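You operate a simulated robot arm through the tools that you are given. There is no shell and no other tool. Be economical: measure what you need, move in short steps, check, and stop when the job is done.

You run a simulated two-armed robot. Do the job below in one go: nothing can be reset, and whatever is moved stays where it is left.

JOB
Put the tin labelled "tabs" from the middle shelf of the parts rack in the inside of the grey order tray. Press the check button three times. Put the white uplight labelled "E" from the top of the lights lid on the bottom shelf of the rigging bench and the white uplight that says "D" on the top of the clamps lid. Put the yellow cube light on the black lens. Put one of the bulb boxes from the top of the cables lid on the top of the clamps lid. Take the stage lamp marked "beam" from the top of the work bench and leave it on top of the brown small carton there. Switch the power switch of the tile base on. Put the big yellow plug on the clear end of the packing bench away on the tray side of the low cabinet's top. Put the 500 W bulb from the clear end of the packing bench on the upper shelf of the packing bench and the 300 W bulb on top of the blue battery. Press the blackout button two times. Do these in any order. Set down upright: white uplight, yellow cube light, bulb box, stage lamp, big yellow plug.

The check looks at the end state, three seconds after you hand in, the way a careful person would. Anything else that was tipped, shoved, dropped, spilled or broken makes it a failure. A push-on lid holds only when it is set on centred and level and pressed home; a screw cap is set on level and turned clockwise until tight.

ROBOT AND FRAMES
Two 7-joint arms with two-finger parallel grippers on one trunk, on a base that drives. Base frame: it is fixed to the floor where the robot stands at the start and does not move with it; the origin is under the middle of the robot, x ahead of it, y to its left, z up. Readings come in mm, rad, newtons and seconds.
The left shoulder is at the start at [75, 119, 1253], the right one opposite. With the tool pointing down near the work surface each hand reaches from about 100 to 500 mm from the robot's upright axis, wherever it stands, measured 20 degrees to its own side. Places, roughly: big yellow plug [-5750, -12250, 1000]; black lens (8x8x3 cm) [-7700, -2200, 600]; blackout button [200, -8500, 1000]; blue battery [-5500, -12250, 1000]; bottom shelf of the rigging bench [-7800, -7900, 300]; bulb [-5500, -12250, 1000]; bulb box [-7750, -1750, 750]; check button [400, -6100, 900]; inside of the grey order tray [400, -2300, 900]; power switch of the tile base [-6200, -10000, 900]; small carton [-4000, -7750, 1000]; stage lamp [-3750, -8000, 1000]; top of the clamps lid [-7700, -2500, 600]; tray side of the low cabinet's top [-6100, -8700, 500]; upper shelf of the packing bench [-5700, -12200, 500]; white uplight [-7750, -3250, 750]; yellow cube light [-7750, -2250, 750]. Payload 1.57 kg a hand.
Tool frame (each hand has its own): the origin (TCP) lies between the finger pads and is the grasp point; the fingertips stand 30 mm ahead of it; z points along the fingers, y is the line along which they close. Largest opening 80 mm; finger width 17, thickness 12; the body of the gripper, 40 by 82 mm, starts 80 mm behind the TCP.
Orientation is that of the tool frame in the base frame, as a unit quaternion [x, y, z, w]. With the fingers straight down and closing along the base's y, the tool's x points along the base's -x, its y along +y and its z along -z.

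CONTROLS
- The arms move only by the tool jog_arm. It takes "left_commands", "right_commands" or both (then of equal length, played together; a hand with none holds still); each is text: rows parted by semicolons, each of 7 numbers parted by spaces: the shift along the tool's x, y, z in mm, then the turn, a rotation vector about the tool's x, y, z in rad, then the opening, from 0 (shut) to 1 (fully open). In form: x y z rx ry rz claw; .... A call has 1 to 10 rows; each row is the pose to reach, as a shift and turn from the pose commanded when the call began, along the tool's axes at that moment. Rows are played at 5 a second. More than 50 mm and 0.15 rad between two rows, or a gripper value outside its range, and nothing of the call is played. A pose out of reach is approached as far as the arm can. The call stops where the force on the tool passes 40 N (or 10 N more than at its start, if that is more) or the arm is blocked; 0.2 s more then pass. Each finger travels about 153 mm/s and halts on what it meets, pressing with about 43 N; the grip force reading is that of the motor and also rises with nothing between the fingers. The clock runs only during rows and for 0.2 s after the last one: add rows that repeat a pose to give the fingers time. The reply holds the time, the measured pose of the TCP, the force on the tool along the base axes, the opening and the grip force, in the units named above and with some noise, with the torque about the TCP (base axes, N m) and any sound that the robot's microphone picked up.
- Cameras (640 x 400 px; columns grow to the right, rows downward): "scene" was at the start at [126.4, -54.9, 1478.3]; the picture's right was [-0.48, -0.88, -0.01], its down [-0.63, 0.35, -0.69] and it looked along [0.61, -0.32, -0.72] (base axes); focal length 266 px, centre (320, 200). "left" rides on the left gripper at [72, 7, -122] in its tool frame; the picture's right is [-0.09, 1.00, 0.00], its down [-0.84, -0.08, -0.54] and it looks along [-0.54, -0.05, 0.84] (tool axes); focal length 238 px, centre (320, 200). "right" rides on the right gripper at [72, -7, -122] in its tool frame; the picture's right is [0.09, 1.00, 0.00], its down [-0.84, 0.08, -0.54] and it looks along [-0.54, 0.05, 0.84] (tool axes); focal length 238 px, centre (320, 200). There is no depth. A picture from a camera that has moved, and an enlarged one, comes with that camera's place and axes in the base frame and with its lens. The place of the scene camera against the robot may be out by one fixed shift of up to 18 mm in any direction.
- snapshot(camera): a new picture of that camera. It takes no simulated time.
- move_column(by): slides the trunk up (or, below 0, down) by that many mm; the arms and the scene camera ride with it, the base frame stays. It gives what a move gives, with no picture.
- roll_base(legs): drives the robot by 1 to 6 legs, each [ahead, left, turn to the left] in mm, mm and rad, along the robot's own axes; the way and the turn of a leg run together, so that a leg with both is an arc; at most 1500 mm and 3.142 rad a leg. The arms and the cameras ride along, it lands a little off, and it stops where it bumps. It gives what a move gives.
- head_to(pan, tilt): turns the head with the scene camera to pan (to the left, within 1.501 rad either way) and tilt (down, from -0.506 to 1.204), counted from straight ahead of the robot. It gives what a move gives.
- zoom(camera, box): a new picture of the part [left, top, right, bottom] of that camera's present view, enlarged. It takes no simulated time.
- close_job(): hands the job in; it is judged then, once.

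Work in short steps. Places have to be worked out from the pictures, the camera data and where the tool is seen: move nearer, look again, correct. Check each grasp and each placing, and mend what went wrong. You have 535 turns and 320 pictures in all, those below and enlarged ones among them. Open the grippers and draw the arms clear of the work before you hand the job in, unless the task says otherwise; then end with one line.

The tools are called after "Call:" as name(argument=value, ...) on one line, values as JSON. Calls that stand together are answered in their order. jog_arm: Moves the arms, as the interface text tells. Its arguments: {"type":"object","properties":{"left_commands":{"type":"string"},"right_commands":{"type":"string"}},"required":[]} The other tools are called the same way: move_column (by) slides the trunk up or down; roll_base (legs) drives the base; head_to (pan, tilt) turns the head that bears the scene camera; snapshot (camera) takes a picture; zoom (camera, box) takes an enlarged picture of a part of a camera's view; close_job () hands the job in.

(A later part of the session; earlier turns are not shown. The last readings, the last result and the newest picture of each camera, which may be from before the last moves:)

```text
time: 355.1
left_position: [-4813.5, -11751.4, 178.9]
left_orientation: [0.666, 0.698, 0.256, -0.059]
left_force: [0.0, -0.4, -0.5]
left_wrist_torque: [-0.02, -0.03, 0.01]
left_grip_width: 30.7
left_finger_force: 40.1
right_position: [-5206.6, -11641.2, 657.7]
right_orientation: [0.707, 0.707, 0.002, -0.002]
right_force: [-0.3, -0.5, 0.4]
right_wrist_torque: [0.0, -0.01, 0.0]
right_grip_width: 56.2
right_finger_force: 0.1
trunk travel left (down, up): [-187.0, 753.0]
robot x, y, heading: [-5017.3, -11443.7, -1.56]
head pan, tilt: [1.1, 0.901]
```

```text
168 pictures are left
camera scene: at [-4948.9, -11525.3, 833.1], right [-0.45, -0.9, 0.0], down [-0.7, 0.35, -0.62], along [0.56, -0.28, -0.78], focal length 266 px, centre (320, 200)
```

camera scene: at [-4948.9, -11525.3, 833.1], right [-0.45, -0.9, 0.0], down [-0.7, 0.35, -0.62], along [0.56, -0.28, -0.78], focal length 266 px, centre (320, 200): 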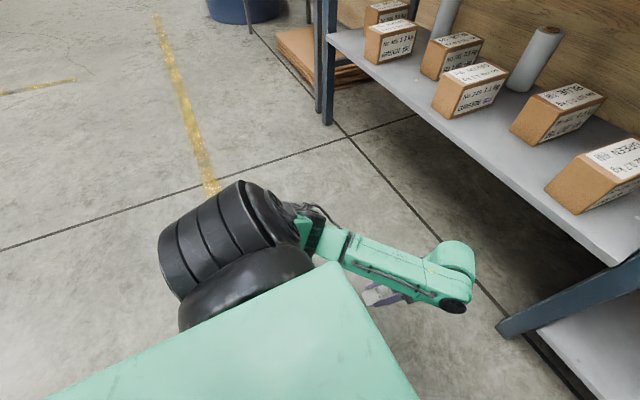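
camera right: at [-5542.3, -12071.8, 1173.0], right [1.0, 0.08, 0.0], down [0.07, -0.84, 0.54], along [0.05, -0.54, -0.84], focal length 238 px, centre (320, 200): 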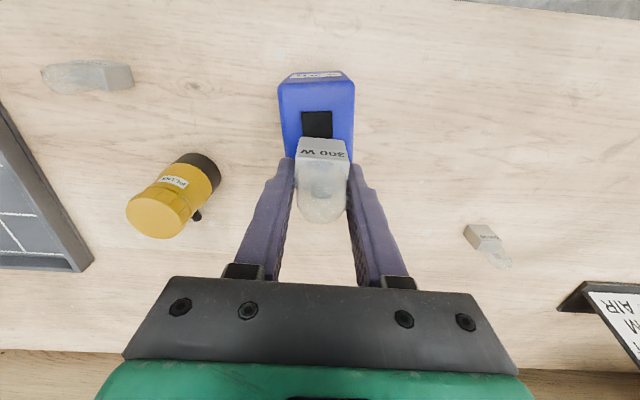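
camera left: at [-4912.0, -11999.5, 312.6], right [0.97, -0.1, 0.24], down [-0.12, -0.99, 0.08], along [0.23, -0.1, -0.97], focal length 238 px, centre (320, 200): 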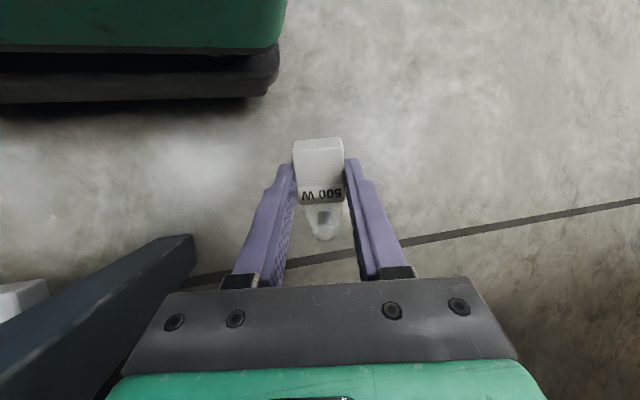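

Free, and the bulb is still held. I'll level the hand and raise it.

Call:
jog_arm(left_commands="0 0 0 0.07 -0.113 0.012 0.2; 0 0 0 0.14 -0.226 0.023 0.2; 0 0 0 0.21 -0.338 0.035 0.2; 0 0 0 0.281 -0.451 0.046 0.2; 0 0 0 0.281 -0.451 0.046 0.2")

Call:
jog_arm(left_commands="0 0 -45 0 0 0 0.2; 0 0 -90 0 0 0 0.2; 0 0 -135 0 0 0 0.2; 0 0 -180 0 0 0 0.2; 0 0 -225 0 0 0 0.2; 0 0 -270 0 0 0 0.2; 0 0 -315 0 0 0 0.2; 0 0 -360 0 0 0 0.2; 0 0 -400 0 0 0 0.2")

Call:
snapshot(camera="left")

```text
time: 356.3
left_position: [-4812.7, -11751.7, 178.0]
left_orientation: [0.708, 0.707, 0.0, 0.001]
left_force: [-0.4, 0.7, 0.0]
left_wrist_torque: [-0.01, 0.01, 0.0]
left_grip_width: 30.9
left_finger_force: 39.8
right_position: [-5206.9, -11640.2, 656.8]
right_orientation: [0.707, 0.708, 0.002, -0.002]
right_force: [-0.6, -0.2, -0.4]
right_wrist_torque: [-0.01, 0.01, 0.0]
right_grip_width: 56.2
right_finger_force: 0.0
trunk travel left (down, up): [-187.0, 753.0]
robot x, y, heading: [-5015.1, -11443.6, -1.564]
head pan, tilt: [1.1, 0.901]
```

```text
time: 358.3
left_position: [-4815.3, -11748.5, 576.3]
left_orientation: [0.707, 0.707, 0.002, -0.001]
left_force: [-0.3, 0.3, 1.3]
left_wrist_torque: [-0.07, -0.02, 0.05]
left_grip_width: 30.9
left_finger_force: 39.5
left hand out of reach, approached as far as the arm can: row 3, 4, 5, 6, 7
right_position: [-5207.1, -11638.9, 656.9]
right_orientation: [0.707, 0.707, 0.002, 0.0]
right_force: [0.2, 1.0, 0.3]
right_wrist_torque: [-0.01, -0.01, 0.02]
right_grip_width: 56.2
right_finger_force: 0.0
trunk travel left (down, up): [-187.0, 753.0]
robot x, y, heading: [-5013.4, -11446.3, -1.563]
head pan, tilt: [1.1, 0.901]
```

```text
167 pictures are left
camera left: at [-4809.2, -11678.3, 699.6], right [1.0, -0.09, 0.0], down [-0.08, -0.84, 0.54], along [-0.05, -0.54, -0.84], focal length 238 px, centre (320, 200)
```

left: 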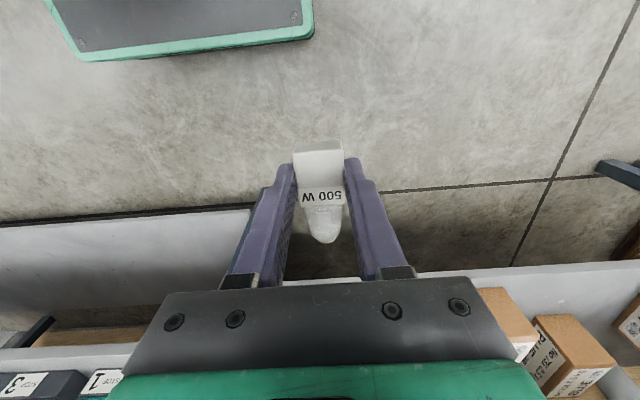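

Call:
jog_arm(left_commands="-40 -12 0 0 0 0 0.2; -80 -24 0 0 0 0 0.2; -120 -36 0 0 0 0 0.2; -160 -48 0 0 0 0 0.2; -190 -55 0 0 -0.1 0 0.2; -190 -55 0 0 -0.2 0 0.2; -190 -55 0 0 -0.25 0 0.2; -190 -55 -3 0 -0.25 0 0.2")

Call:
roll_base(legs=[[0, -228, -0.005], [60, 0, 0]])

Call:
snapshot(camera="left")

```text
time: 360.1
left_position: [-4868.3, -11941.9, 581.2]
left_orientation: [0.702, 0.701, -0.089, 0.089]
left_force: [0.3, -0.1, -0.1]
left_wrist_torque: [-0.03, -0.02, -0.01]
left_grip_width: 31.1
left_finger_force: 39.4
right_position: [-5207.5, -11640.5, 657.2]
right_orientation: [0.707, 0.707, 0.003, -0.003]
right_force: [-0.2, -0.5, 1.0]
right_wrist_torque: [0.0, 0.01, -0.01]
right_grip_width: 56.1
right_finger_force: 0.2
trunk travel left (down, up): [-187.0, 753.0]
robot x, y, heading: [-5016.5, -11442.1, -1.564]
head pan, tilt: [1.1, 0.901]
```

```text
time: 362.4
left_position: [-5095.7, -12003.6, 581.0]
left_orientation: [0.703, 0.701, -0.088, 0.088]
left_force: [-0.2, 0.6, 0.1]
left_wrist_torque: [0.01, 0.01, 0.01]
left_grip_width: 30.9
left_finger_force: 40.3
right_position: [-5434.5, -11702.5, 657.2]
right_orientation: [0.708, 0.707, 0.002, -0.003]
right_force: [-0.6, -0.4, 0.6]
right_wrist_torque: [0.0, -0.01, 0.03]
right_grip_width: 55.9
right_finger_force: 0.0
trunk travel left (down, up): [-187.0, 753.0]
robot x, y, heading: [-5245.3, -11506.7, -1.562]
head pan, tilt: [1.1, 0.901]
```

```text
166 pictures are left
camera left: at [-5089.5, -11905.1, 681.9], right [1.0, -0.09, 0.02], down [-0.08, -0.68, 0.73], along [-0.05, -0.73, -0.68], focal length 238 px, centre (320, 200)
```

left: 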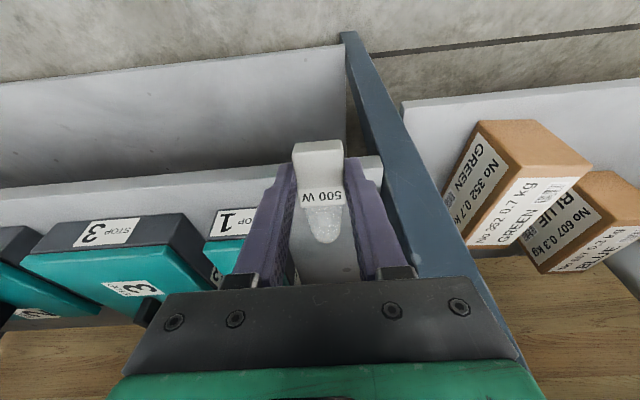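

Call:
roll_base(legs=[[0, -8, 0], [94, 0, 0]])

Call:
snapshot(camera="left")

```text
time: 363.8
left_position: [-5102.4, -12098.3, 580.5]
left_orientation: [0.703, 0.7, -0.088, 0.089]
left_force: [0.2, -0.3, -0.7]
left_wrist_torque: [0.0, 0.0, 0.0]
left_grip_width: 30.7
left_finger_force: 39.7
right_position: [-5442.6, -11796.4, 656.8]
right_orientation: [0.708, 0.706, 0.002, -0.002]
right_force: [0.4, 0.3, -0.2]
right_wrist_torque: [-0.02, -0.02, 0.04]
right_grip_width: 56.0
right_finger_force: 0.0
trunk travel left (down, up): [-187.0, 753.0]
robot x, y, heading: [-5247.6, -11596.3, -1.566]
head pan, tilt: [1.1, 0.901]
```

```text
165 pictures are left
camera left: at [-5096.9, -11998.9, 681.9], right [1.0, -0.09, 0.02], down [-0.08, -0.68, 0.73], along [-0.05, -0.73, -0.68], focal length 238 px, centre (320, 200)
```

left: 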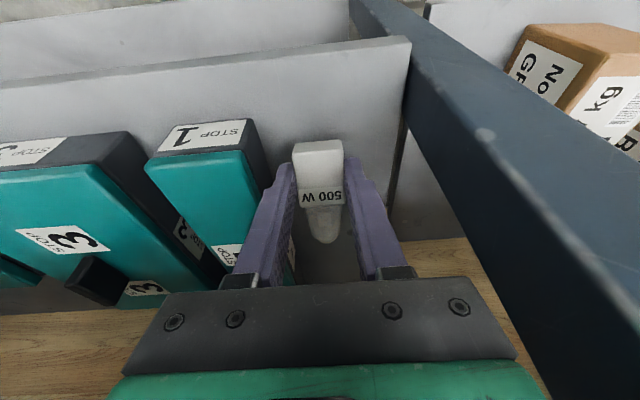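

Clear of the strip. I'll lower to contact.

Call:
jog_arm(left_commands="3 0 12 0 0 0 0.2; 4.5 0 17.4 0 0 0 0.2; 5.4 0 21.3 0 0 0 0.2; 6.4 0 25 0 0 0 0.2; 7.2 0 28 0 0 0 0.2; 7.9 0 31 0 0 0 0.2")

Call:
snapshot(camera="left")

```text
time: 365.2
left_position: [-5103.9, -12097.3, 552.4]
left_orientation: [0.702, 0.701, -0.09, 0.091]
left_force: [4.0, -5.3, 28.0]
left_wrist_torque: [0.03, -0.11, -0.03]
left_grip_width: 31.2
left_finger_force: 39.7
right_position: [-5441.6, -11792.7, 657.9]
right_orientation: [0.708, 0.707, 0.003, 0.001]
right_force: [0.3, -0.4, -0.7]
right_wrist_torque: [-0.01, 0.01, -0.01]
right_grip_width: 56.1
right_finger_force: 0.0
trunk travel left (down, up): [-187.0, 753.0]
robot x, y, heading: [-5252.2, -11600.7, -1.566]
head pan, tilt: [1.1, 0.901]
```

```text
164 pictures are left
camera left: at [-5097.1, -11996.9, 652.3], right [1.0, -0.09, 0.02], down [-0.08, -0.67, 0.74], along [-0.05, -0.74, -0.68], focal length 238 px, centre (320, 200)
```

left: 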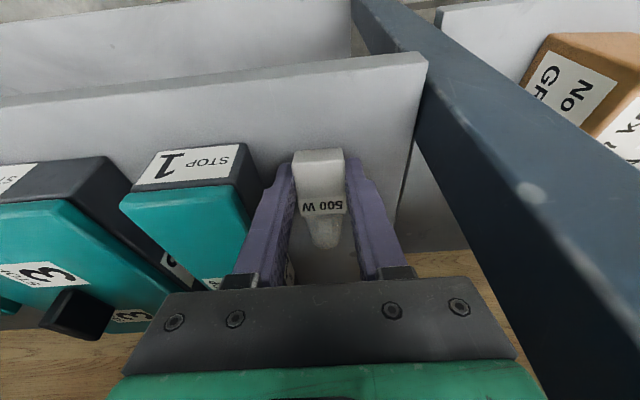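

Contact with the shelf, and it rests well inside the edge. I'll ease, open slowly and withdraw.

Call:
jog_arm(left_commands="-0.7 0 -3 0 0 0 0.2; -0.7 0 -3 0 0 0 0.3; -0.7 0 -3 0 0 0 0.42; -0.7 0 -3 0 0 0 0.5; -0.7 0 -3 0 0 0 0.5; 0 0 -15 0 0 0 0.5; 0 0 -30 0 0 0 0.5")

Call:
snapshot(camera="left")

```text
time: 366.8
left_position: [-5104.5, -12089.8, 578.4]
left_orientation: [0.703, 0.7, -0.088, 0.088]
left_force: [-0.1, -0.3, -0.8]
left_wrist_torque: [0.0, 0.02, 0.02]
left_grip_width: 40.2
left_finger_force: 0.1
right_position: [-5442.3, -11796.0, 658.3]
right_orientation: [0.708, 0.706, 0.003, -0.001]
right_force: [0.5, -0.5, -0.2]
right_wrist_torque: [-0.02, -0.04, 0.0]
right_grip_width: 55.8
right_finger_force: 0.1
trunk travel left (down, up): [-187.0, 753.0]
robot x, y, heading: [-5251.4, -11602.4, -1.568]
head pan, tilt: [1.1, 0.901]
```

```text
163 pictures are left
camera left: at [-5097.2, -11991.3, 678.8], right [1.0, -0.09, 0.02], down [-0.08, -0.68, 0.73], along [-0.05, -0.73, -0.68], focal length 238 px, centre (320, 200)
```

left: 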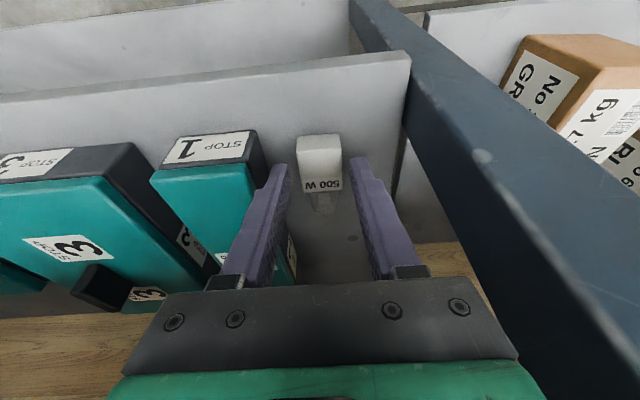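

The 500 W bulb lies safely on the upper shelf. I'll back out, raise the trunk and go for the plug.

Call:
roll_base(legs=[[-300, 0, 0]])

Call:
move_column(by=400)

Call:
jog_arm(left_commands="40 0 -10 0 0.12 0 0.5; 80 0 -20 0 0.25 0 0.5; 120 0 -25 0 0.25 0 0.5; 160 0 -30 0 0.25 0 0.5; 190 0 -30 0 0.25 0 0.5")

Call:
move_column(by=60)

Call:
roll_base(legs=[[0, -230, 0]])

```text
time: 368.9
left_position: [-5106.9, -11790.6, 578.0]
left_orientation: [0.703, 0.7, -0.089, 0.089]
left_force: [0.7, 0.2, 0.4]
left_wrist_torque: [0.03, 0.02, -0.02]
left_grip_width: 39.8
left_finger_force: 0.1
right_position: [-5443.5, -11497.3, 657.8]
right_orientation: [0.709, 0.705, 0.002, -0.002]
right_force: [-0.1, -0.2, -0.2]
right_wrist_torque: [-0.02, -0.01, -0.03]
right_grip_width: 56.1
right_finger_force: 0.1
trunk travel left (down, up): [-187.0, 753.0]
robot x, y, heading: [-5252.6, -11302.2, -1.563]
head pan, tilt: [1.1, 0.901]
```

```text
time: 372.7
left_position: [-5105.4, -11792.4, 977.2]
left_orientation: [0.703, 0.7, -0.088, 0.089]
left_force: [-0.7, -0.5, 0.6]
left_wrist_torque: [0.01, 0.0, -0.01]
left_grip_width: 40.2
left_finger_force: 0.0
right_position: [-5443.5, -11496.9, 1058.5]
right_orientation: [0.709, 0.705, 0.003, -0.002]
right_force: [-0.3, -0.9, -0.3]
right_wrist_torque: [-0.02, 0.0, 0.03]
right_grip_width: 55.8
right_finger_force: 0.0
trunk travel left (down, up): [-587.0, 353.0]
robot x, y, heading: [-5256.2, -11300.6, -1.564]
head pan, tilt: [1.1, 0.901]
```

```text
time: 373.9
left_position: [-5104.4, -11597.2, 959.3]
left_orientation: [0.707, 0.707, 0.0, 0.001]
left_force: [-0.2, 0.1, 0.4]
left_wrist_torque: [-0.04, -0.04, -0.01]
left_grip_width: 40.1
left_finger_force: 0.1
right_position: [-5443.1, -11496.5, 1057.5]
right_orientation: [0.708, 0.706, 0.002, -0.001]
right_force: [0.2, 0.1, -0.5]
right_wrist_torque: [-0.04, 0.02, -0.02]
right_grip_width: 56.1
right_finger_force: 0.1
trunk travel left (down, up): [-587.0, 353.0]
robot x, y, heading: [-5252.0, -11298.5, -1.568]
head pan, tilt: [1.1, 0.901]
```

```text
time: 374.9
left_position: [-5103.4, -11600.2, 1019.5]
left_orientation: [0.708, 0.706, 0.0, 0.0]
left_force: [0.8, 0.6, 0.8]
left_wrist_torque: [0.04, 0.03, 0.0]
left_grip_width: 39.8
left_finger_force: 0.1
right_position: [-5444.1, -11496.6, 1117.3]
right_orientation: [0.708, 0.706, 0.003, -0.002]
right_force: [-0.4, 0.3, -0.5]
right_wrist_torque: [0.0, -0.02, 0.04]
right_grip_width: 56.0
right_finger_force: 0.1
trunk travel left (down, up): [-647.0, 293.0]
robot x, y, heading: [-5255.2, -11298.5, -1.565]
head pan, tilt: [1.1, 0.901]
```

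```text
time: 376.6
left_position: [-5334.7, -11600.1, 1021.1]
left_orientation: [0.709, 0.705, 0.0, 0.0]
left_force: [0.2, -0.6, 0.8]
left_wrist_torque: [-0.02, 0.0, -0.03]
left_grip_width: 40.1
left_finger_force: 0.0
right_position: [-5672.1, -11498.5, 1116.8]
right_orientation: [0.708, 0.706, 0.003, -0.003]
right_force: [-0.8, -0.2, -0.2]
right_wrist_torque: [0.01, 0.01, 0.0]
right_grip_width: 56.0
right_finger_force: 0.1
trunk travel left (down, up): [-647.0, 293.0]
robot x, y, heading: [-5480.3, -11307.2, -1.564]
head pan, tilt: [1.1, 0.901]
```

Call:
roll_base(legs=[[470, 0, 0]])

Call:
jog_arm(right_commands="-45 0 0 0 0 0 1; -90 0 0 0 0 0 1; -135 0 0 0 0 0 1; -170 0 0 0 0 0 1; -170 0 0 0 0 0 1")

Call:
snapshot(camera="right")

```text
time: 379.5
left_position: [-5331.9, -12075.6, 1019.5]
left_orientation: [0.708, 0.706, -0.001, 0.001]
left_force: [0.4, -0.9, 0.5]
left_wrist_torque: [0.01, -0.01, 0.02]
left_grip_width: 39.9
left_finger_force: 0.0
right_position: [-5670.0, -11972.4, 1117.2]
right_orientation: [0.709, 0.706, 0.001, -0.002]
right_force: [-0.7, 0.7, 0.3]
right_wrist_torque: [-0.03, 0.01, 0.02]
right_grip_width: 56.0
right_finger_force: 0.0
trunk travel left (down, up): [-647.0, 293.0]
robot x, y, heading: [-5479.9, -11773.1, -1.565]
head pan, tilt: [1.1, 0.901]
```

```text
time: 380.7
left_position: [-5331.8, -12075.2, 1020.6]
left_orientation: [0.708, 0.706, -0.002, 0.001]
left_force: [0.7, -0.1, -0.1]
left_wrist_torque: [-0.02, -0.02, 0.04]
left_grip_width: 40.1
left_finger_force: 0.0
right_position: [-5671.1, -12142.5, 1115.0]
right_orientation: [0.708, 0.706, 0.002, -0.002]
right_force: [0.3, 0.0, -0.2]
right_wrist_torque: [0.01, 0.01, 0.02]
right_grip_width: 79.8
right_finger_force: 0.1
trunk travel left (down, up): [-647.0, 293.0]
robot x, y, heading: [-5481.7, -11774.9, -1.568]
head pan, tilt: [1.1, 0.901]
```

```text
162 pictures are left
camera right: at [-5676.4, -12072.5, 1239.0], right [1.0, 0.09, 0.0], down [0.07, -0.84, 0.54], along [0.05, -0.54, -0.84], focal length 238 px, centre (320, 200)
```

right: 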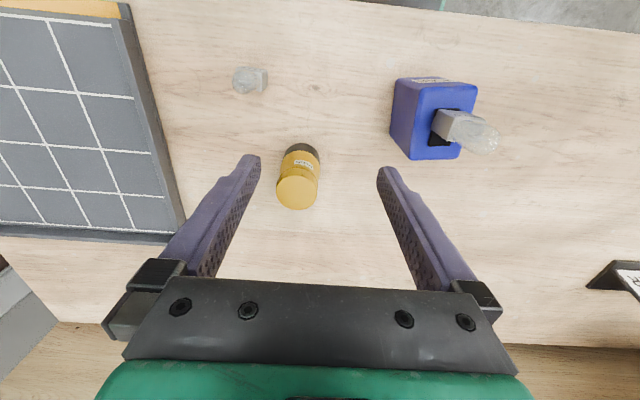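

The plug is centred at about (−5690, −12218), some 53 mm wide. I'll move above it and descend.

Call:
jog_arm(right_commands="-40 -10 0 0 0 0 1; -76 -19 0 0 0 0 1; -76 -19 40 0 0 0 1; -76 -19 80 0 0 0 1; -76 -19 110 0 0 0 1; -76 -19 110 0 0 0 1")

Call:
snapshot(camera="right")

```text
time: 382.1
left_position: [-5331.8, -12075.6, 1019.8]
left_orientation: [0.708, 0.706, 0.0, 0.001]
left_force: [0.7, 0.1, -0.5]
left_wrist_torque: [-0.01, 0.0, -0.01]
left_grip_width: 40.1
left_finger_force: 0.0
right_position: [-5688.1, -12217.2, 1005.1]
right_orientation: [0.708, 0.706, 0.002, -0.001]
right_force: [-0.7, -0.6, 0.3]
right_wrist_torque: [-0.01, -0.01, 0.02]
right_grip_width: 80.1
right_finger_force: 0.0
trunk travel left (down, up): [-647.0, 293.0]
robot x, y, heading: [-5479.7, -11777.9, -1.564]
head pan, tilt: [1.1, 0.901]
```

```text
161 pictures are left
camera right: at [-5694.4, -12146.4, 1128.4], right [1.0, 0.09, 0.0], down [0.07, -0.84, 0.54], along [0.05, -0.54, -0.84], focal length 238 px, centre (320, 200)
```

right: 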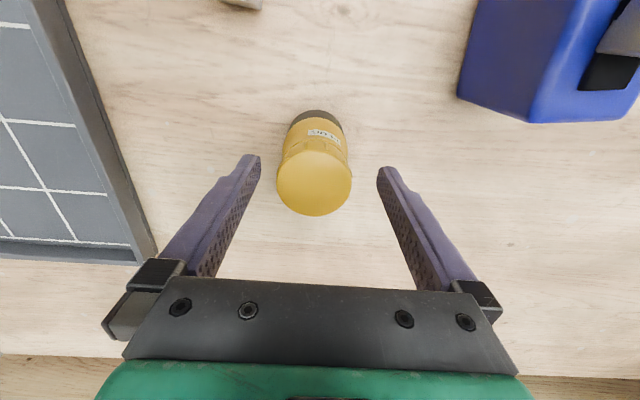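

Call:
jog_arm(right_commands="-6 -3 20 0 0 0 1; -6 -3 45 0 0 0 1; -6 -3 68 0 0 0 1; -6 -3 68 0 0 0 0.6; -6 -3 68 0 0 0 0.45; -6 -3 68 0 0 0 0.45; -6 -3 68 0 0 0 0.45")

Call:
snapshot(camera="right")

```text
time: 383.7
left_position: [-5331.1, -12075.7, 1020.1]
left_orientation: [0.708, 0.706, 0.0, 0.001]
left_force: [0.0, 0.4, 0.0]
left_wrist_torque: [0.04, -0.01, -0.02]
left_grip_width: 39.9
left_finger_force: 0.0
right_position: [-5694.0, -12224.7, 938.9]
right_orientation: [0.709, 0.705, 0.003, -0.002]
right_force: [-0.7, -0.9, 1.4]
right_wrist_torque: [-0.04, 0.01, 0.0]
right_grip_width: 56.6
right_finger_force: 42.5
trunk travel left (down, up): [-647.0, 293.0]
robot x, y, heading: [-5477.8, -11774.8, -1.566]
head pan, tilt: [1.1, 0.901]
```

```text
160 pictures are left
camera right: at [-5698.4, -12153.0, 1061.4], right [1.0, 0.09, 0.0], down [0.07, -0.84, 0.54], along [0.05, -0.53, -0.84], focal length 238 px, centre (320, 200)
```

right: 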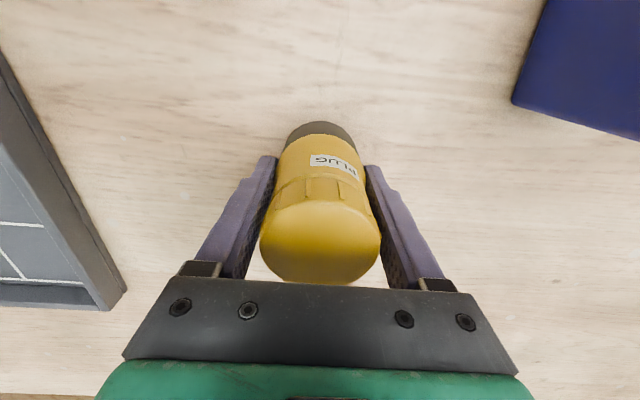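

Plug gripped at 56.6 mm. I'll lift and back away from the bench.

Call:
jog_arm(right_commands="0 0 -40 0 0 0 0.45; 0 0 -80 0 0 0 0.45; 0 0 -120 0 0 0 0.45; 0 0 -150 0 0 0 0.45")

Call:
roll_base(legs=[[-700, 0, 0]])

Call:
head_to(pan=-0.3, tilt=0.5)

Call:
snapshot(camera="scene")

```text
time: 384.7
left_position: [-5331.1, -12075.0, 1019.8]
left_orientation: [0.709, 0.705, 0.0, 0.0]
left_force: [0.0, 0.1, -0.2]
left_wrist_torque: [-0.02, 0.01, -0.01]
left_grip_width: 40.2
left_finger_force: 0.0
right_position: [-5692.3, -12224.0, 1087.9]
right_orientation: [0.708, 0.706, 0.003, -0.003]
right_force: [0.2, -0.1, -1.8]
right_wrist_torque: [0.01, -0.02, 0.0]
right_grip_width: 56.8
right_finger_force: 42.5
trunk travel left (down, up): [-647.0, 293.0]
robot x, y, heading: [-5478.9, -11774.3, -1.566]
head pan, tilt: [1.1, 0.901]
```

```text
time: 388.5
left_position: [-5335.2, -11382.4, 1018.9]
left_orientation: [0.707, 0.707, 0.001, 0.0]
left_force: [-1.2, -0.2, -0.4]
left_wrist_torque: [0.01, -0.02, -0.02]
left_grip_width: 40.3
left_finger_force: 0.0
right_position: [-5696.4, -11532.8, 1087.7]
right_orientation: [0.707, 0.707, 0.003, -0.002]
right_force: [1.0, 0.0, -3.6]
right_wrist_torque: [0.01, 0.01, 0.01]
right_grip_width: 56.9
right_finger_force: 43.2
trunk travel left (down, up): [-647.0, 293.0]
robot x, y, heading: [-5482.3, -11086.1, -1.561]
head pan, tilt: [1.1, 0.901]
```

```text
time: 390.0
left_position: [-5336.2, -11381.7, 1018.2]
left_orientation: [0.707, 0.707, -0.001, 0.0]
left_force: [-0.6, 0.4, -0.2]
left_wrist_torque: [0.01, 0.0, -0.03]
left_grip_width: 39.7
left_finger_force: 0.0
right_position: [-5697.0, -11533.1, 1087.4]
right_orientation: [0.707, 0.707, 0.003, -0.003]
right_force: [0.0, 0.7, -3.4]
right_wrist_torque: [0.03, 0.0, -0.02]
right_grip_width: 57.0
right_finger_force: 43.2
trunk travel left (down, up): [-647.0, 293.0]
robot x, y, heading: [-5482.5, -11083.7, -1.557]
head pan, tilt: [-0.3, 0.499]
```

```text
159 pictures are left
camera scene: at [-5511.1, -11219.3, 1326.9], right [-0.96, 0.29, 0.0], down [0.14, 0.46, -0.88], along [-0.25, -0.84, -0.48], focal length 266 px, centre (320, 200)
```

scene: 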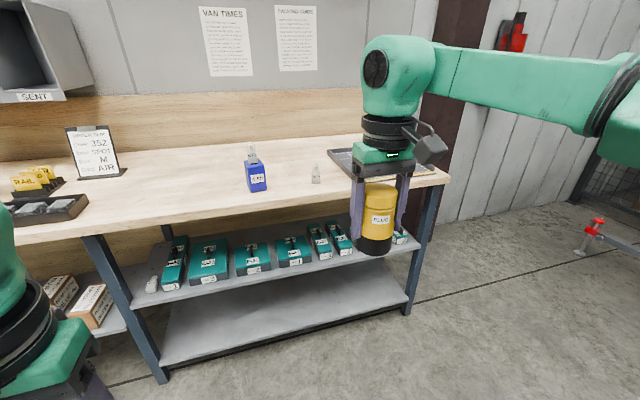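

Both bulbs are placed and the plug is in hand. I'll turn to find the power switch and the low cabinet.

Call:
roll_base(legs=[[0, 0, -1.57]])

Call:
head_to(pan=-1.0, tilt=0.3)

Call:
snapshot(camera="scene")

Call:
head_to(pan=-0.1, tilt=0.3)

Call:
snapshot(camera="scene")

```text
time: 394.2
left_position: [-5781.7, -11235.3, 1018.8]
left_orientation: [1.0, 0.007, 0.0, 0.0]
left_force: [-0.5, -0.3, -0.2]
left_wrist_torque: [0.0, -0.01, -0.01]
left_grip_width: 40.0
left_finger_force: 0.1
right_position: [-5937.1, -10877.2, 1087.8]
right_orientation: [1.0, 0.008, 0.003, 0.0]
right_force: [0.0, -0.4, -2.8]
right_wrist_torque: [-0.01, 0.0, 0.05]
right_grip_width: 57.2
right_finger_force: 43.2
trunk travel left (down, up): [-647.0, 293.0]
robot x, y, heading: [-5486.5, -11081.4, -3.125]
head pan, tilt: [-0.3, 0.499]
```

```text
time: 395.3
left_position: [-5781.8, -11235.6, 1019.9]
left_orientation: [1.0, 0.007, 0.0, 0.001]
left_force: [-1.1, -0.2, -0.3]
left_wrist_torque: [-0.03, 0.01, 0.04]
left_grip_width: 40.0
left_finger_force: 0.0
right_position: [-5937.3, -10878.3, 1088.6]
right_orientation: [1.0, 0.007, 0.003, 0.0]
right_force: [0.0, 0.9, -3.3]
right_wrist_torque: [0.02, -0.05, -0.02]
right_grip_width: 56.9
right_finger_force: 43.4
trunk travel left (down, up): [-647.0, 293.0]
robot x, y, heading: [-5483.9, -11077.6, -3.119]
head pan, tilt: [-1.0, 0.3]
```

```text
158 pictures are left
camera scene: at [-5588.4, -11005.1, 1345.3], right [0.83, 0.56, 0.0], down [0.17, -0.24, -0.96], along [-0.54, 0.79, -0.3], focal length 266 px, centre (320, 200)
```

scene: 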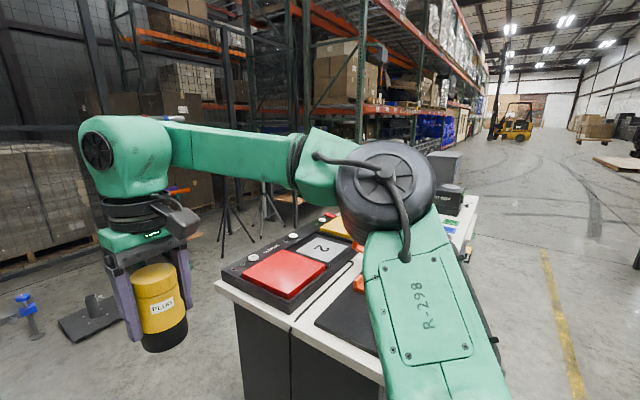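

```text
time: 396.5
left_position: [-5781.1, -11236.5, 1020.3]
left_orientation: [1.0, 0.008, 0.001, 0.0]
left_force: [0.3, -0.4, 0.1]
left_wrist_torque: [-0.02, 0.02, -0.03]
left_grip_width: 40.3
left_finger_force: 0.1
right_position: [-5937.1, -10877.5, 1086.9]
right_orientation: [1.0, 0.007, 0.004, 0.0]
right_force: [-0.2, 0.6, -2.7]
right_wrist_torque: [0.05, 0.01, 0.0]
right_grip_width: 57.1
right_finger_force: 43.4
trunk travel left (down, up): [-647.0, 293.0]
robot x, y, heading: [-5483.1, -11082.1, -3.118]
head pan, tilt: [-0.099, 0.3]
```

```text
157 pictures are left
camera scene: at [-5629.1, -11075.3, 1345.3], right [0.08, 1.0, 0.0], down [0.3, -0.02, -0.96], along [-0.95, 0.07, -0.3], focal length 266 px, centre (320, 200)
```

scene: 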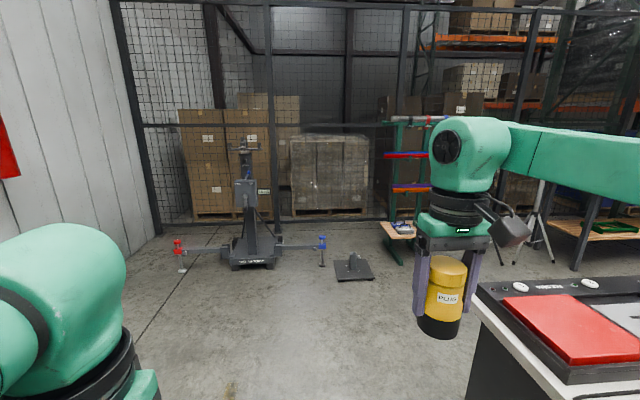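

Call:
zoom(camera="scene", box=[470, 265, 640, 385])

```text
3.33 times, centred on (555, 325) of scene
camera zoom: at [-5629.1, -11075.3, 1345.3], right [0.08, 1.0, 0.0], down [0.3, -0.02, -0.96], along [-0.95, 0.07, -0.3], focal length 886 px, centre (-463, -217)
```

zoom: 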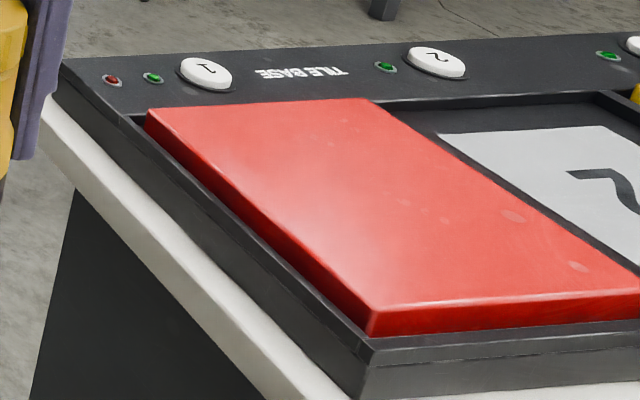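

The panel faces west ("TILE BASE"), so I'll go round the bench's south-west corner to its west side.

Call:
roll_base(legs=[[0, 220, -0.02], [1500, 0, 0], [0, 0, -1.57], [1200, 0, 0]])

Call:
head_to(pan=-0.9, tilt=0.35)

Call:
snapshot(camera="scene")

```text
time: 414.6
left_position: [-7169.7, -9817.9, 1018.5]
left_orientation: [0.712, -0.702, 0.0, -0.001]
left_force: [-0.4, 0.4, 0.9]
left_wrist_torque: [-0.01, 0.01, -0.01]
left_grip_width: 40.2
left_finger_force: 0.1
right_position: [-6809.1, -9662.4, 1087.9]
right_orientation: [0.712, -0.702, 0.001, 0.002]
right_force: [-0.2, 0.0, -3.1]
right_wrist_torque: [-0.03, -0.01, -0.02]
right_grip_width: 57.0
right_finger_force: 42.7
trunk travel left (down, up): [-647.0, 293.0]
robot x, y, heading: [-7017.4, -10116.9, 1.595]
head pan, tilt: [-0.099, 0.3]
```

```text
time: 415.8
left_position: [-7169.3, -9818.2, 1018.9]
left_orientation: [0.712, -0.702, 0.0, 0.0]
left_force: [0.1, -0.2, -0.1]
left_wrist_torque: [0.01, 0.02, 0.0]
left_grip_width: 40.0
left_finger_force: 0.0
right_position: [-6810.1, -9662.2, 1088.0]
right_orientation: [0.712, -0.702, 0.002, 0.002]
right_force: [-0.2, 0.2, -3.9]
right_wrist_torque: [-0.05, 0.02, 0.01]
right_grip_width: 56.9
right_finger_force: 43.1
trunk travel left (down, up): [-647.0, 293.0]
robot x, y, heading: [-7017.1, -10115.6, 1.592]
head pan, tilt: [-0.901, 0.351]
```

```text
155 pictures are left
camera scene: at [-6945.2, -10003.4, 1340.6], right [0.64, -0.77, 0.0], down [-0.26, -0.22, -0.94], along [0.72, 0.6, -0.34], focal length 266 px, centre (320, 200)
```

scene: 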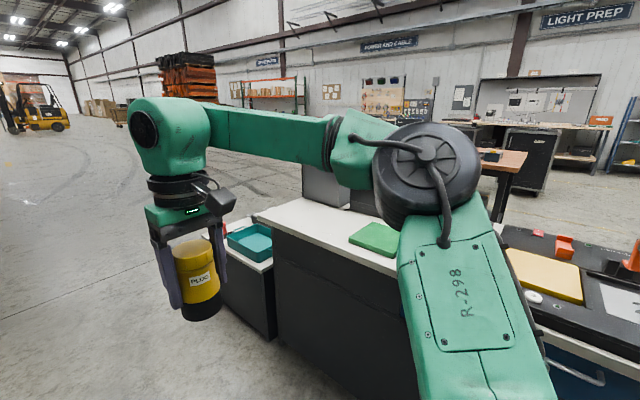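

The low cabinet with the teal tray on top is at about (−6200, −8700). I'll go round to its north side and face it from there, so the right elbow stays in free space.

Call:
roll_base(legs=[[1500, 0, -0.025], [700, 0, 0]])

Call:
head_to(pan=-1.4, tilt=0.35)

Call:
snapshot(camera="scene")

```text
time: 426.7
left_position: [-7180.3, -7611.0, 1019.5]
left_orientation: [-0.704, 0.71, 0.0, 0.0]
left_force: [-0.6, 0.5, 0.2]
left_wrist_torque: [0.01, 0.03, 0.0]
left_grip_width: 40.0
left_finger_force: 0.1
right_position: [-6818.6, -7463.2, 1088.4]
right_orientation: [-0.704, 0.71, -0.003, -0.003]
right_force: [0.1, -0.9, -3.5]
right_wrist_torque: [-0.04, 0.01, -0.02]
right_grip_width: 56.8
right_finger_force: 43.0
trunk travel left (down, up): [-647.0, 293.0]
robot x, y, heading: [-7035.3, -7911.1, 1.574]
head pan, tilt: [-0.901, 0.351]
```

```text
time: 427.6
left_position: [-7181.4, -7611.2, 1019.2]
left_orientation: [-0.704, 0.71, 0.001, -0.001]
left_force: [0.4, 0.4, 0.6]
left_wrist_torque: [0.0, 0.03, 0.02]
left_grip_width: 40.1
left_finger_force: 0.1
right_position: [-6817.8, -7461.8, 1087.3]
right_orientation: [-0.705, 0.71, -0.002, -0.002]
right_force: [-0.4, 0.7, -3.2]
right_wrist_torque: [-0.04, 0.02, -0.02]
right_grip_width: 57.1
right_finger_force: 43.2
trunk travel left (down, up): [-647.0, 293.0]
robot x, y, heading: [-7030.7, -7911.8, 1.574]
head pan, tilt: [-1.4, 0.351]
```

```text
154 pictures are left
camera scene: at [-6942.3, -7843.0, 1340.6], right [0.17, -0.98, 0.0], down [-0.34, -0.06, -0.94], along [0.92, 0.16, -0.34], focal length 266 px, centre (320, 200)
```

scene: 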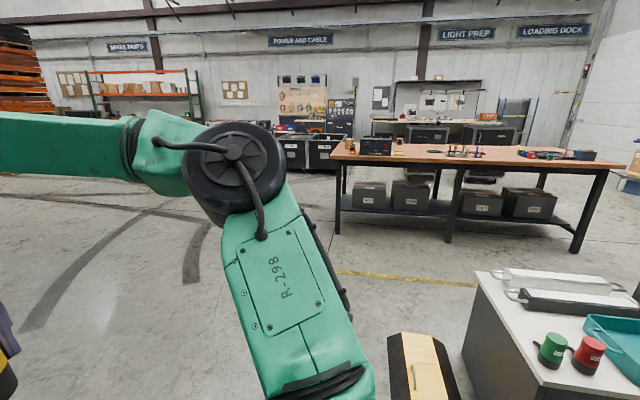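

There's a small item on the floor north of the cabinet, so I'll come in diagonally from the north-west facing south-east.

Call:
roll_base(legs=[[0, -400, 0], [0, 0, -1.57], [0, 0, -0.79]])

Call:
head_to(pan=0.0, tilt=0.5)

Call:
snapshot(camera="scene")

```text
time: 436.0
left_position: [-6319.3, -8019.9, 1020.0]
left_orientation: [0.388, 0.922, 0.0, 0.0]
left_force: [0.4, -0.3, -0.6]
left_wrist_torque: [0.0, 0.0, 0.04]
left_grip_width: 40.3
left_finger_force: 0.1
right_position: [-6472.0, -8378.4, 1086.1]
right_orientation: [0.387, 0.922, 0.001, -0.003]
right_force: [-0.3, -1.5, -3.8]
right_wrist_torque: [-0.02, 0.02, 0.01]
right_grip_width: 57.2
right_finger_force: 43.5
trunk travel left (down, up): [-647.0, 293.0]
robot x, y, heading: [-6633.0, -7907.5, -0.787]
head pan, tilt: [-1.4, 0.351]
```

```text
time: 437.5
left_position: [-6318.9, -8019.6, 1019.0]
left_orientation: [0.387, 0.922, 0.0, 0.0]
left_force: [-0.4, 0.5, 0.1]
left_wrist_torque: [-0.01, 0.0, 0.0]
left_grip_width: 40.1
left_finger_force: 0.1
right_position: [-6470.5, -8379.9, 1087.2]
right_orientation: [0.387, 0.922, 0.002, -0.003]
right_force: [0.5, -0.5, -2.6]
right_wrist_torque: [0.0, 0.03, 0.01]
right_grip_width: 57.0
right_finger_force: 42.6
trunk travel left (down, up): [-647.0, 293.0]
robot x, y, heading: [-6633.0, -7909.0, -0.782]
head pan, tilt: [0.0, 0.499]
```

```text
153 pictures are left
camera scene: at [-6535.0, -8009.3, 1326.9], right [-0.71, -0.71, 0.0], down [-0.34, 0.34, -0.88], along [0.62, -0.62, -0.48], focal length 266 px, centre (320, 200)
```

scene: 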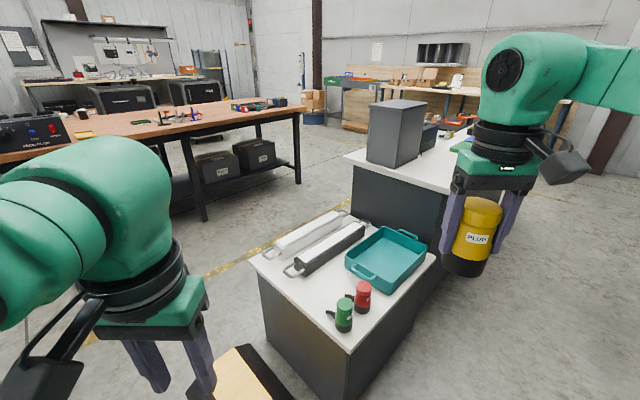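

I can see the cabinet: lamps on the east half, the teal tray and two small cans on the west half. I'll set the plug at about (−6055, −8585) on the tray side. Lowering the trunk and moving in.

Call:
move_column(by=-390)

Call:
jog_arm(right_commands="-30 0 0 0 0 0 0.45; -60 0 0 0 0 0 0.45; -60 0 0 0 0 0 0.45")

Call:
roll_base(legs=[[370, 149, 0]])

Call:
snapshot(camera="right")

Call:
snapshot(camera="scene")

```text
time: 441.2
left_position: [-6319.3, -8019.6, 629.1]
left_orientation: [0.387, 0.922, 0.0, 0.0]
left_force: [-0.5, -0.2, 0.0]
left_wrist_torque: [0.0, -0.01, -0.02]
left_grip_width: 40.0
left_finger_force: 0.0
right_position: [-6471.8, -8379.5, 697.5]
right_orientation: [0.387, 0.922, 0.002, -0.003]
right_force: [-0.2, -0.2, -3.9]
right_wrist_torque: [0.0, 0.0, -0.01]
right_grip_width: 56.9
right_finger_force: 43.1
trunk travel left (down, up): [-257.0, 683.0]
robot x, y, heading: [-6635.1, -7912.1, -0.789]
head pan, tilt: [0.0, 0.499]
```

```text
time: 442.1
left_position: [-6318.3, -8019.4, 629.6]
left_orientation: [0.387, 0.922, -0.001, 0.001]
left_force: [0.3, -0.1, -0.9]
left_wrist_torque: [0.01, 0.02, 0.01]
left_grip_width: 40.0
left_finger_force: 0.0
right_position: [-6429.2, -8422.9, 697.1]
right_orientation: [0.389, 0.921, 0.001, -0.003]
right_force: [1.0, 0.0, -3.1]
right_wrist_torque: [0.01, 0.03, 0.02]
right_grip_width: 57.1
right_finger_force: 43.4
trunk travel left (down, up): [-257.0, 683.0]
robot x, y, heading: [-6636.2, -7906.5, -0.788]
head pan, tilt: [0.0, 0.499]
```

```text
time: 443.7
left_position: [-6154.6, -8087.0, 628.7]
left_orientation: [0.385, 0.923, 0.002, -0.002]
left_force: [-0.3, -1.2, -0.5]
left_wrist_torque: [-0.01, 0.01, -0.01]
left_grip_width: 40.0
left_finger_force: 0.2
right_position: [-6263.8, -8491.5, 695.2]
right_orientation: [0.386, 0.922, 0.001, -0.004]
right_force: [-0.6, -0.4, -2.9]
right_wrist_torque: [0.0, 0.01, 0.0]
right_grip_width: 57.1
right_finger_force: 42.9
trunk travel left (down, up): [-257.0, 683.0]
robot x, y, heading: [-6474.7, -7981.8, -0.783]
head pan, tilt: [0.0, 0.499]
stopped in leg 1: the robot was blocked; the commanded pose is now the measured one
```

```text
152 pictures are left
camera right: at [-6316.8, -8445.0, 818.0], right [0.64, 0.77, 0.0], down [0.65, -0.54, 0.53], along [0.41, -0.34, -0.85], focal length 238 px, centre (320, 200)
```

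right: 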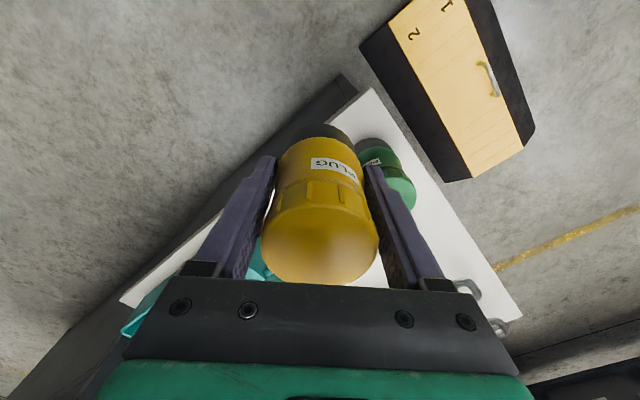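

```text
151 pictures are left
camera scene: at [-6371.6, -8078.4, 937.0], right [-0.7, -0.71, 0.0], down [-0.34, 0.34, -0.88], along [0.62, -0.62, -0.48], focal length 266 px, centre (320, 200)
```

scene: 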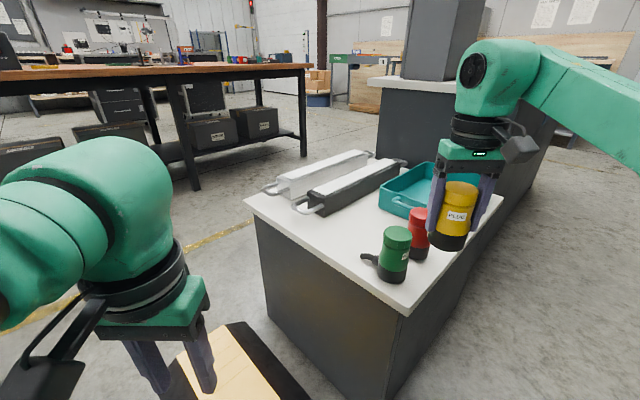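

The base bumped the low yellow platform beside the cabinet. I'll back off, raise the trunk, and come in from the west facing east instead.

Call:
roll_base(legs=[[-200, 0, 0]])

Call:
move_column(by=390)

Call:
roll_base(legs=[[0, 0, 0.783], [-60, -480, 0]])

Call:
head_to(pan=-0.2, tilt=0.8)

Call:
snapshot(camera="scene")

```text
time: 445.3
left_position: [-6297.2, -7947.3, 629.5]
left_orientation: [0.384, 0.923, 0.001, -0.001]
left_force: [0.2, 0.2, 0.9]
left_wrist_torque: [-0.03, -0.05, 0.0]
left_grip_width: 39.9
left_finger_force: 0.1
right_position: [-6405.8, -8350.5, 695.5]
right_orientation: [0.386, 0.923, 0.002, -0.005]
right_force: [-0.6, 0.0, -3.2]
right_wrist_torque: [-0.01, 0.01, 0.02]
right_grip_width: 56.9
right_finger_force: 42.9
trunk travel left (down, up): [-257.0, 683.0]
robot x, y, heading: [-6614.5, -7835.7, -0.779]
head pan, tilt: [0.0, 0.499]
```

```text
time: 449.1
left_position: [-6296.8, -7946.6, 1018.5]
left_orientation: [0.384, 0.923, 0.002, -0.002]
left_force: [-0.5, 0.3, 0.4]
left_wrist_torque: [0.0, -0.02, 0.0]
left_grip_width: 40.1
left_finger_force: 0.0
right_position: [-6405.6, -8350.0, 1085.1]
right_orientation: [0.385, 0.923, 0.001, -0.005]
right_force: [-0.4, 0.1, -3.1]
right_wrist_torque: [0.02, 0.0, -0.04]
right_grip_width: 56.9
right_finger_force: 43.4
trunk travel left (down, up): [-647.0, 293.0]
robot x, y, heading: [-6612.7, -7841.2, -0.782]
head pan, tilt: [0.0, 0.499]
```

```text
time: 454.0
left_position: [-6373.6, -8176.3, 1019.5]
left_orientation: [0.004, 1.0, 0.001, -0.002]
left_force: [0.1, 0.0, 1.0]
left_wrist_torque: [0.02, 0.01, 0.0]
left_grip_width: 39.9
left_finger_force: 0.0
right_position: [-6165.4, -8538.6, 1085.6]
right_orientation: [0.005, 1.0, -0.001, -0.005]
right_force: [0.0, 0.0, -3.1]
right_wrist_torque: [0.0, 0.03, -0.03]
right_grip_width: 56.9
right_finger_force: 43.0
trunk travel left (down, up): [-647.0, 293.0]
robot x, y, heading: [-6672.3, -8324.7, 0.003]
head pan, tilt: [0.0, 0.499]
```

```text
time: 454.8
left_position: [-6374.1, -8177.9, 1018.9]
left_orientation: [0.004, 1.0, 0.001, -0.001]
left_force: [-0.4, 0.3, -0.5]
left_wrist_torque: [-0.01, -0.01, -0.02]
left_grip_width: 39.9
left_finger_force: 0.1
right_position: [-6166.5, -8539.7, 1083.6]
right_orientation: [0.006, 1.0, -0.001, -0.005]
right_force: [1.5, 0.5, -3.2]
right_wrist_torque: [0.01, 0.03, -0.05]
right_grip_width: 57.0
right_finger_force: 43.1
trunk travel left (down, up): [-647.0, 293.0]
robot x, y, heading: [-6672.2, -8323.1, 0.005]
head pan, tilt: [-0.201, 0.799]
```

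```text
150 pictures are left
camera scene: at [-6544.8, -8337.9, 1301.0], right [-0.2, -0.98, 0.0], down [-0.7, 0.14, -0.7], along [0.68, -0.14, -0.72], focal length 266 px, centre (320, 200)
```

scene: 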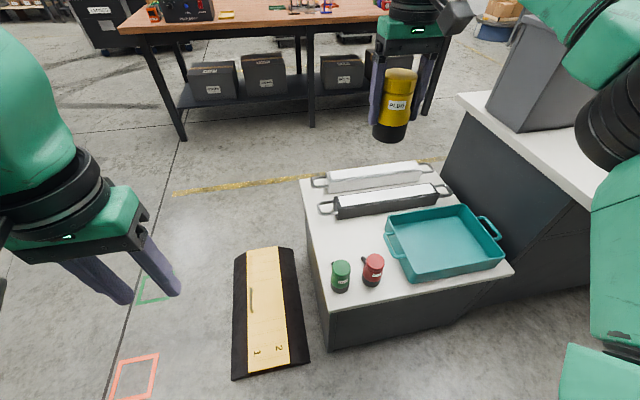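

Now I see it well. The spot (−6075, −8560) is free on the tray half. I'll drive closer and pull the hand back so it can reach down.

Call:
jog_arm(right_commands="40 -10 0 0 0 0 0.45; 80 -20 0 0 0 0 0.45; 82 -20 0 0 0 0 0.45")

Call:
roll_base(legs=[[170, 0, 0]])

Call:
jog_arm(right_commands="0 0 45 0 0 0 0.45; 0 0 90 0 0 0 0.45; 0 0 135 0 0 0 0.45; 0 0 180 0 0 0 0.45; 0 0 225 0 0 0 0.45; 0 0 270 0 0 0 0.45; 0 0 315 0 0 0 0.45; 0 0 360 0 0 0 0.45")

Call:
snapshot(camera="right")

Call:
snapshot(camera="scene")

```text
time: 455.6
left_position: [-6372.6, -8176.3, 1018.7]
left_orientation: [0.005, 1.0, 0.001, -0.003]
left_force: [-0.1, 0.7, -0.3]
left_wrist_torque: [-0.03, 0.06, 0.04]
left_grip_width: 39.8
left_finger_force: 0.1
right_position: [-6248.5, -8557.7, 1085.7]
right_orientation: [0.005, 1.0, -0.001, -0.006]
right_force: [0.0, -0.1, -3.6]
right_wrist_torque: [-0.04, 0.04, 0.01]
right_grip_width: 56.8
right_finger_force: 43.4
trunk travel left (down, up): [-647.0, 293.0]
robot x, y, heading: [-6676.8, -8322.6, 0.007]
head pan, tilt: [-0.201, 0.799]
```

```text
time: 457.1
left_position: [-6203.3, -8176.4, 1020.0]
left_orientation: [0.004, 1.0, 0.001, -0.001]
left_force: [0.7, 0.7, 0.4]
left_wrist_torque: [-0.01, 0.01, 0.0]
left_grip_width: 40.2
left_finger_force: 0.1
right_position: [-6077.5, -8557.4, 1086.5]
right_orientation: [0.005, 1.0, -0.001, -0.004]
right_force: [0.5, -0.3, -2.9]
right_wrist_torque: [-0.02, -0.01, -0.03]
right_grip_width: 57.0
right_finger_force: 42.6
trunk travel left (down, up): [-647.0, 293.0]
robot x, y, heading: [-6501.7, -8326.0, 0.001]
head pan, tilt: [-0.201, 0.799]
```

```text
time: 458.9
left_position: [-6201.4, -8177.3, 1018.4]
left_orientation: [0.004, 1.0, 0.001, -0.002]
left_force: [-0.1, -0.9, -0.4]
left_wrist_torque: [-0.02, 0.02, -0.01]
left_grip_width: 40.0
left_finger_force: 0.1
right_position: [-6078.8, -8559.6, 724.2]
right_orientation: [0.005, 1.0, -0.001, -0.005]
right_force: [-0.6, 0.3, -2.7]
right_wrist_torque: [0.0, 0.05, -0.01]
right_grip_width: 57.1
right_finger_force: 43.1
trunk travel left (down, up): [-647.0, 293.0]
robot x, y, heading: [-6505.0, -8320.4, 0.004]
head pan, tilt: [-0.201, 0.799]
```

```text
149 pictures are left
camera right: at [-6149.2, -8565.1, 847.5], right [-0.08, 1.0, 0.0], down [0.84, 0.07, 0.53], along [0.53, 0.04, -0.85], focal length 238 px, centre (320, 200)
```

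right: 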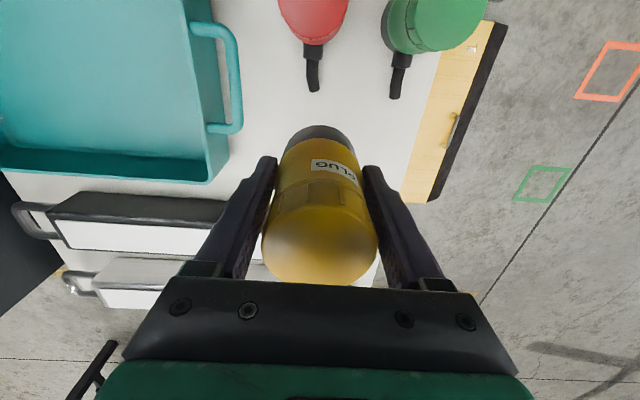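

```text
148 pictures are left
camera scene: at [-6371.5, -8338.1, 1300.9], right [-0.2, -0.98, 0.0], down [-0.7, 0.14, -0.7], along [0.68, -0.14, -0.72], focal length 266 px, centre (320, 200)
```

scene: 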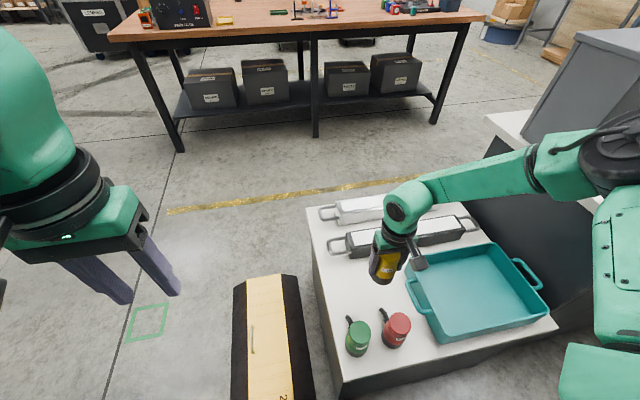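

The red can's stub ends near the spot, so I'll shift 32 mm east and lower.

Call:
jog_arm(right_commands="-16 0 0 0 0 0 0.45; -32 0 0 0 0 0 0.45; -32 0 45 0 0 0 0.45; -32 0 90 0 0 0 0.45; -32 0 120 0 0 0 0.45")

Call:
snapshot(camera="right")

```text
time: 460.1
left_position: [-6202.5, -8176.5, 1017.8]
left_orientation: [0.005, 1.0, 0.001, -0.001]
left_force: [-0.1, -0.5, 0.7]
left_wrist_torque: [0.01, -0.01, -0.04]
left_grip_width: 40.0
left_finger_force: 0.1
right_position: [-6086.4, -8579.0, 683.7]
right_orientation: [0.005, 1.0, -0.001, -0.004]
right_force: [-1.0, -0.2, -3.8]
right_wrist_torque: [0.01, 0.02, -0.03]
right_grip_width: 56.7
right_finger_force: 43.1
right hand out of reach, approached as far as the arm can: row 3, 4, 5
trunk travel left (down, up): [-647.0, 293.0]
robot x, y, heading: [-6501.1, -8322.0, -0.001]
head pan, tilt: [-0.201, 0.799]
```

```text
147 pictures are left
camera right: at [-6155.4, -8584.9, 807.2], right [-0.08, 1.0, 0.0], down [0.84, 0.07, 0.53], along [0.53, 0.04, -0.85], focal length 238 px, centre (320, 200)
```

right: 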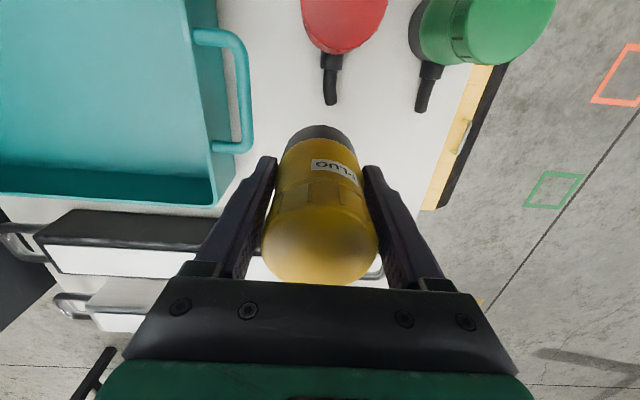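

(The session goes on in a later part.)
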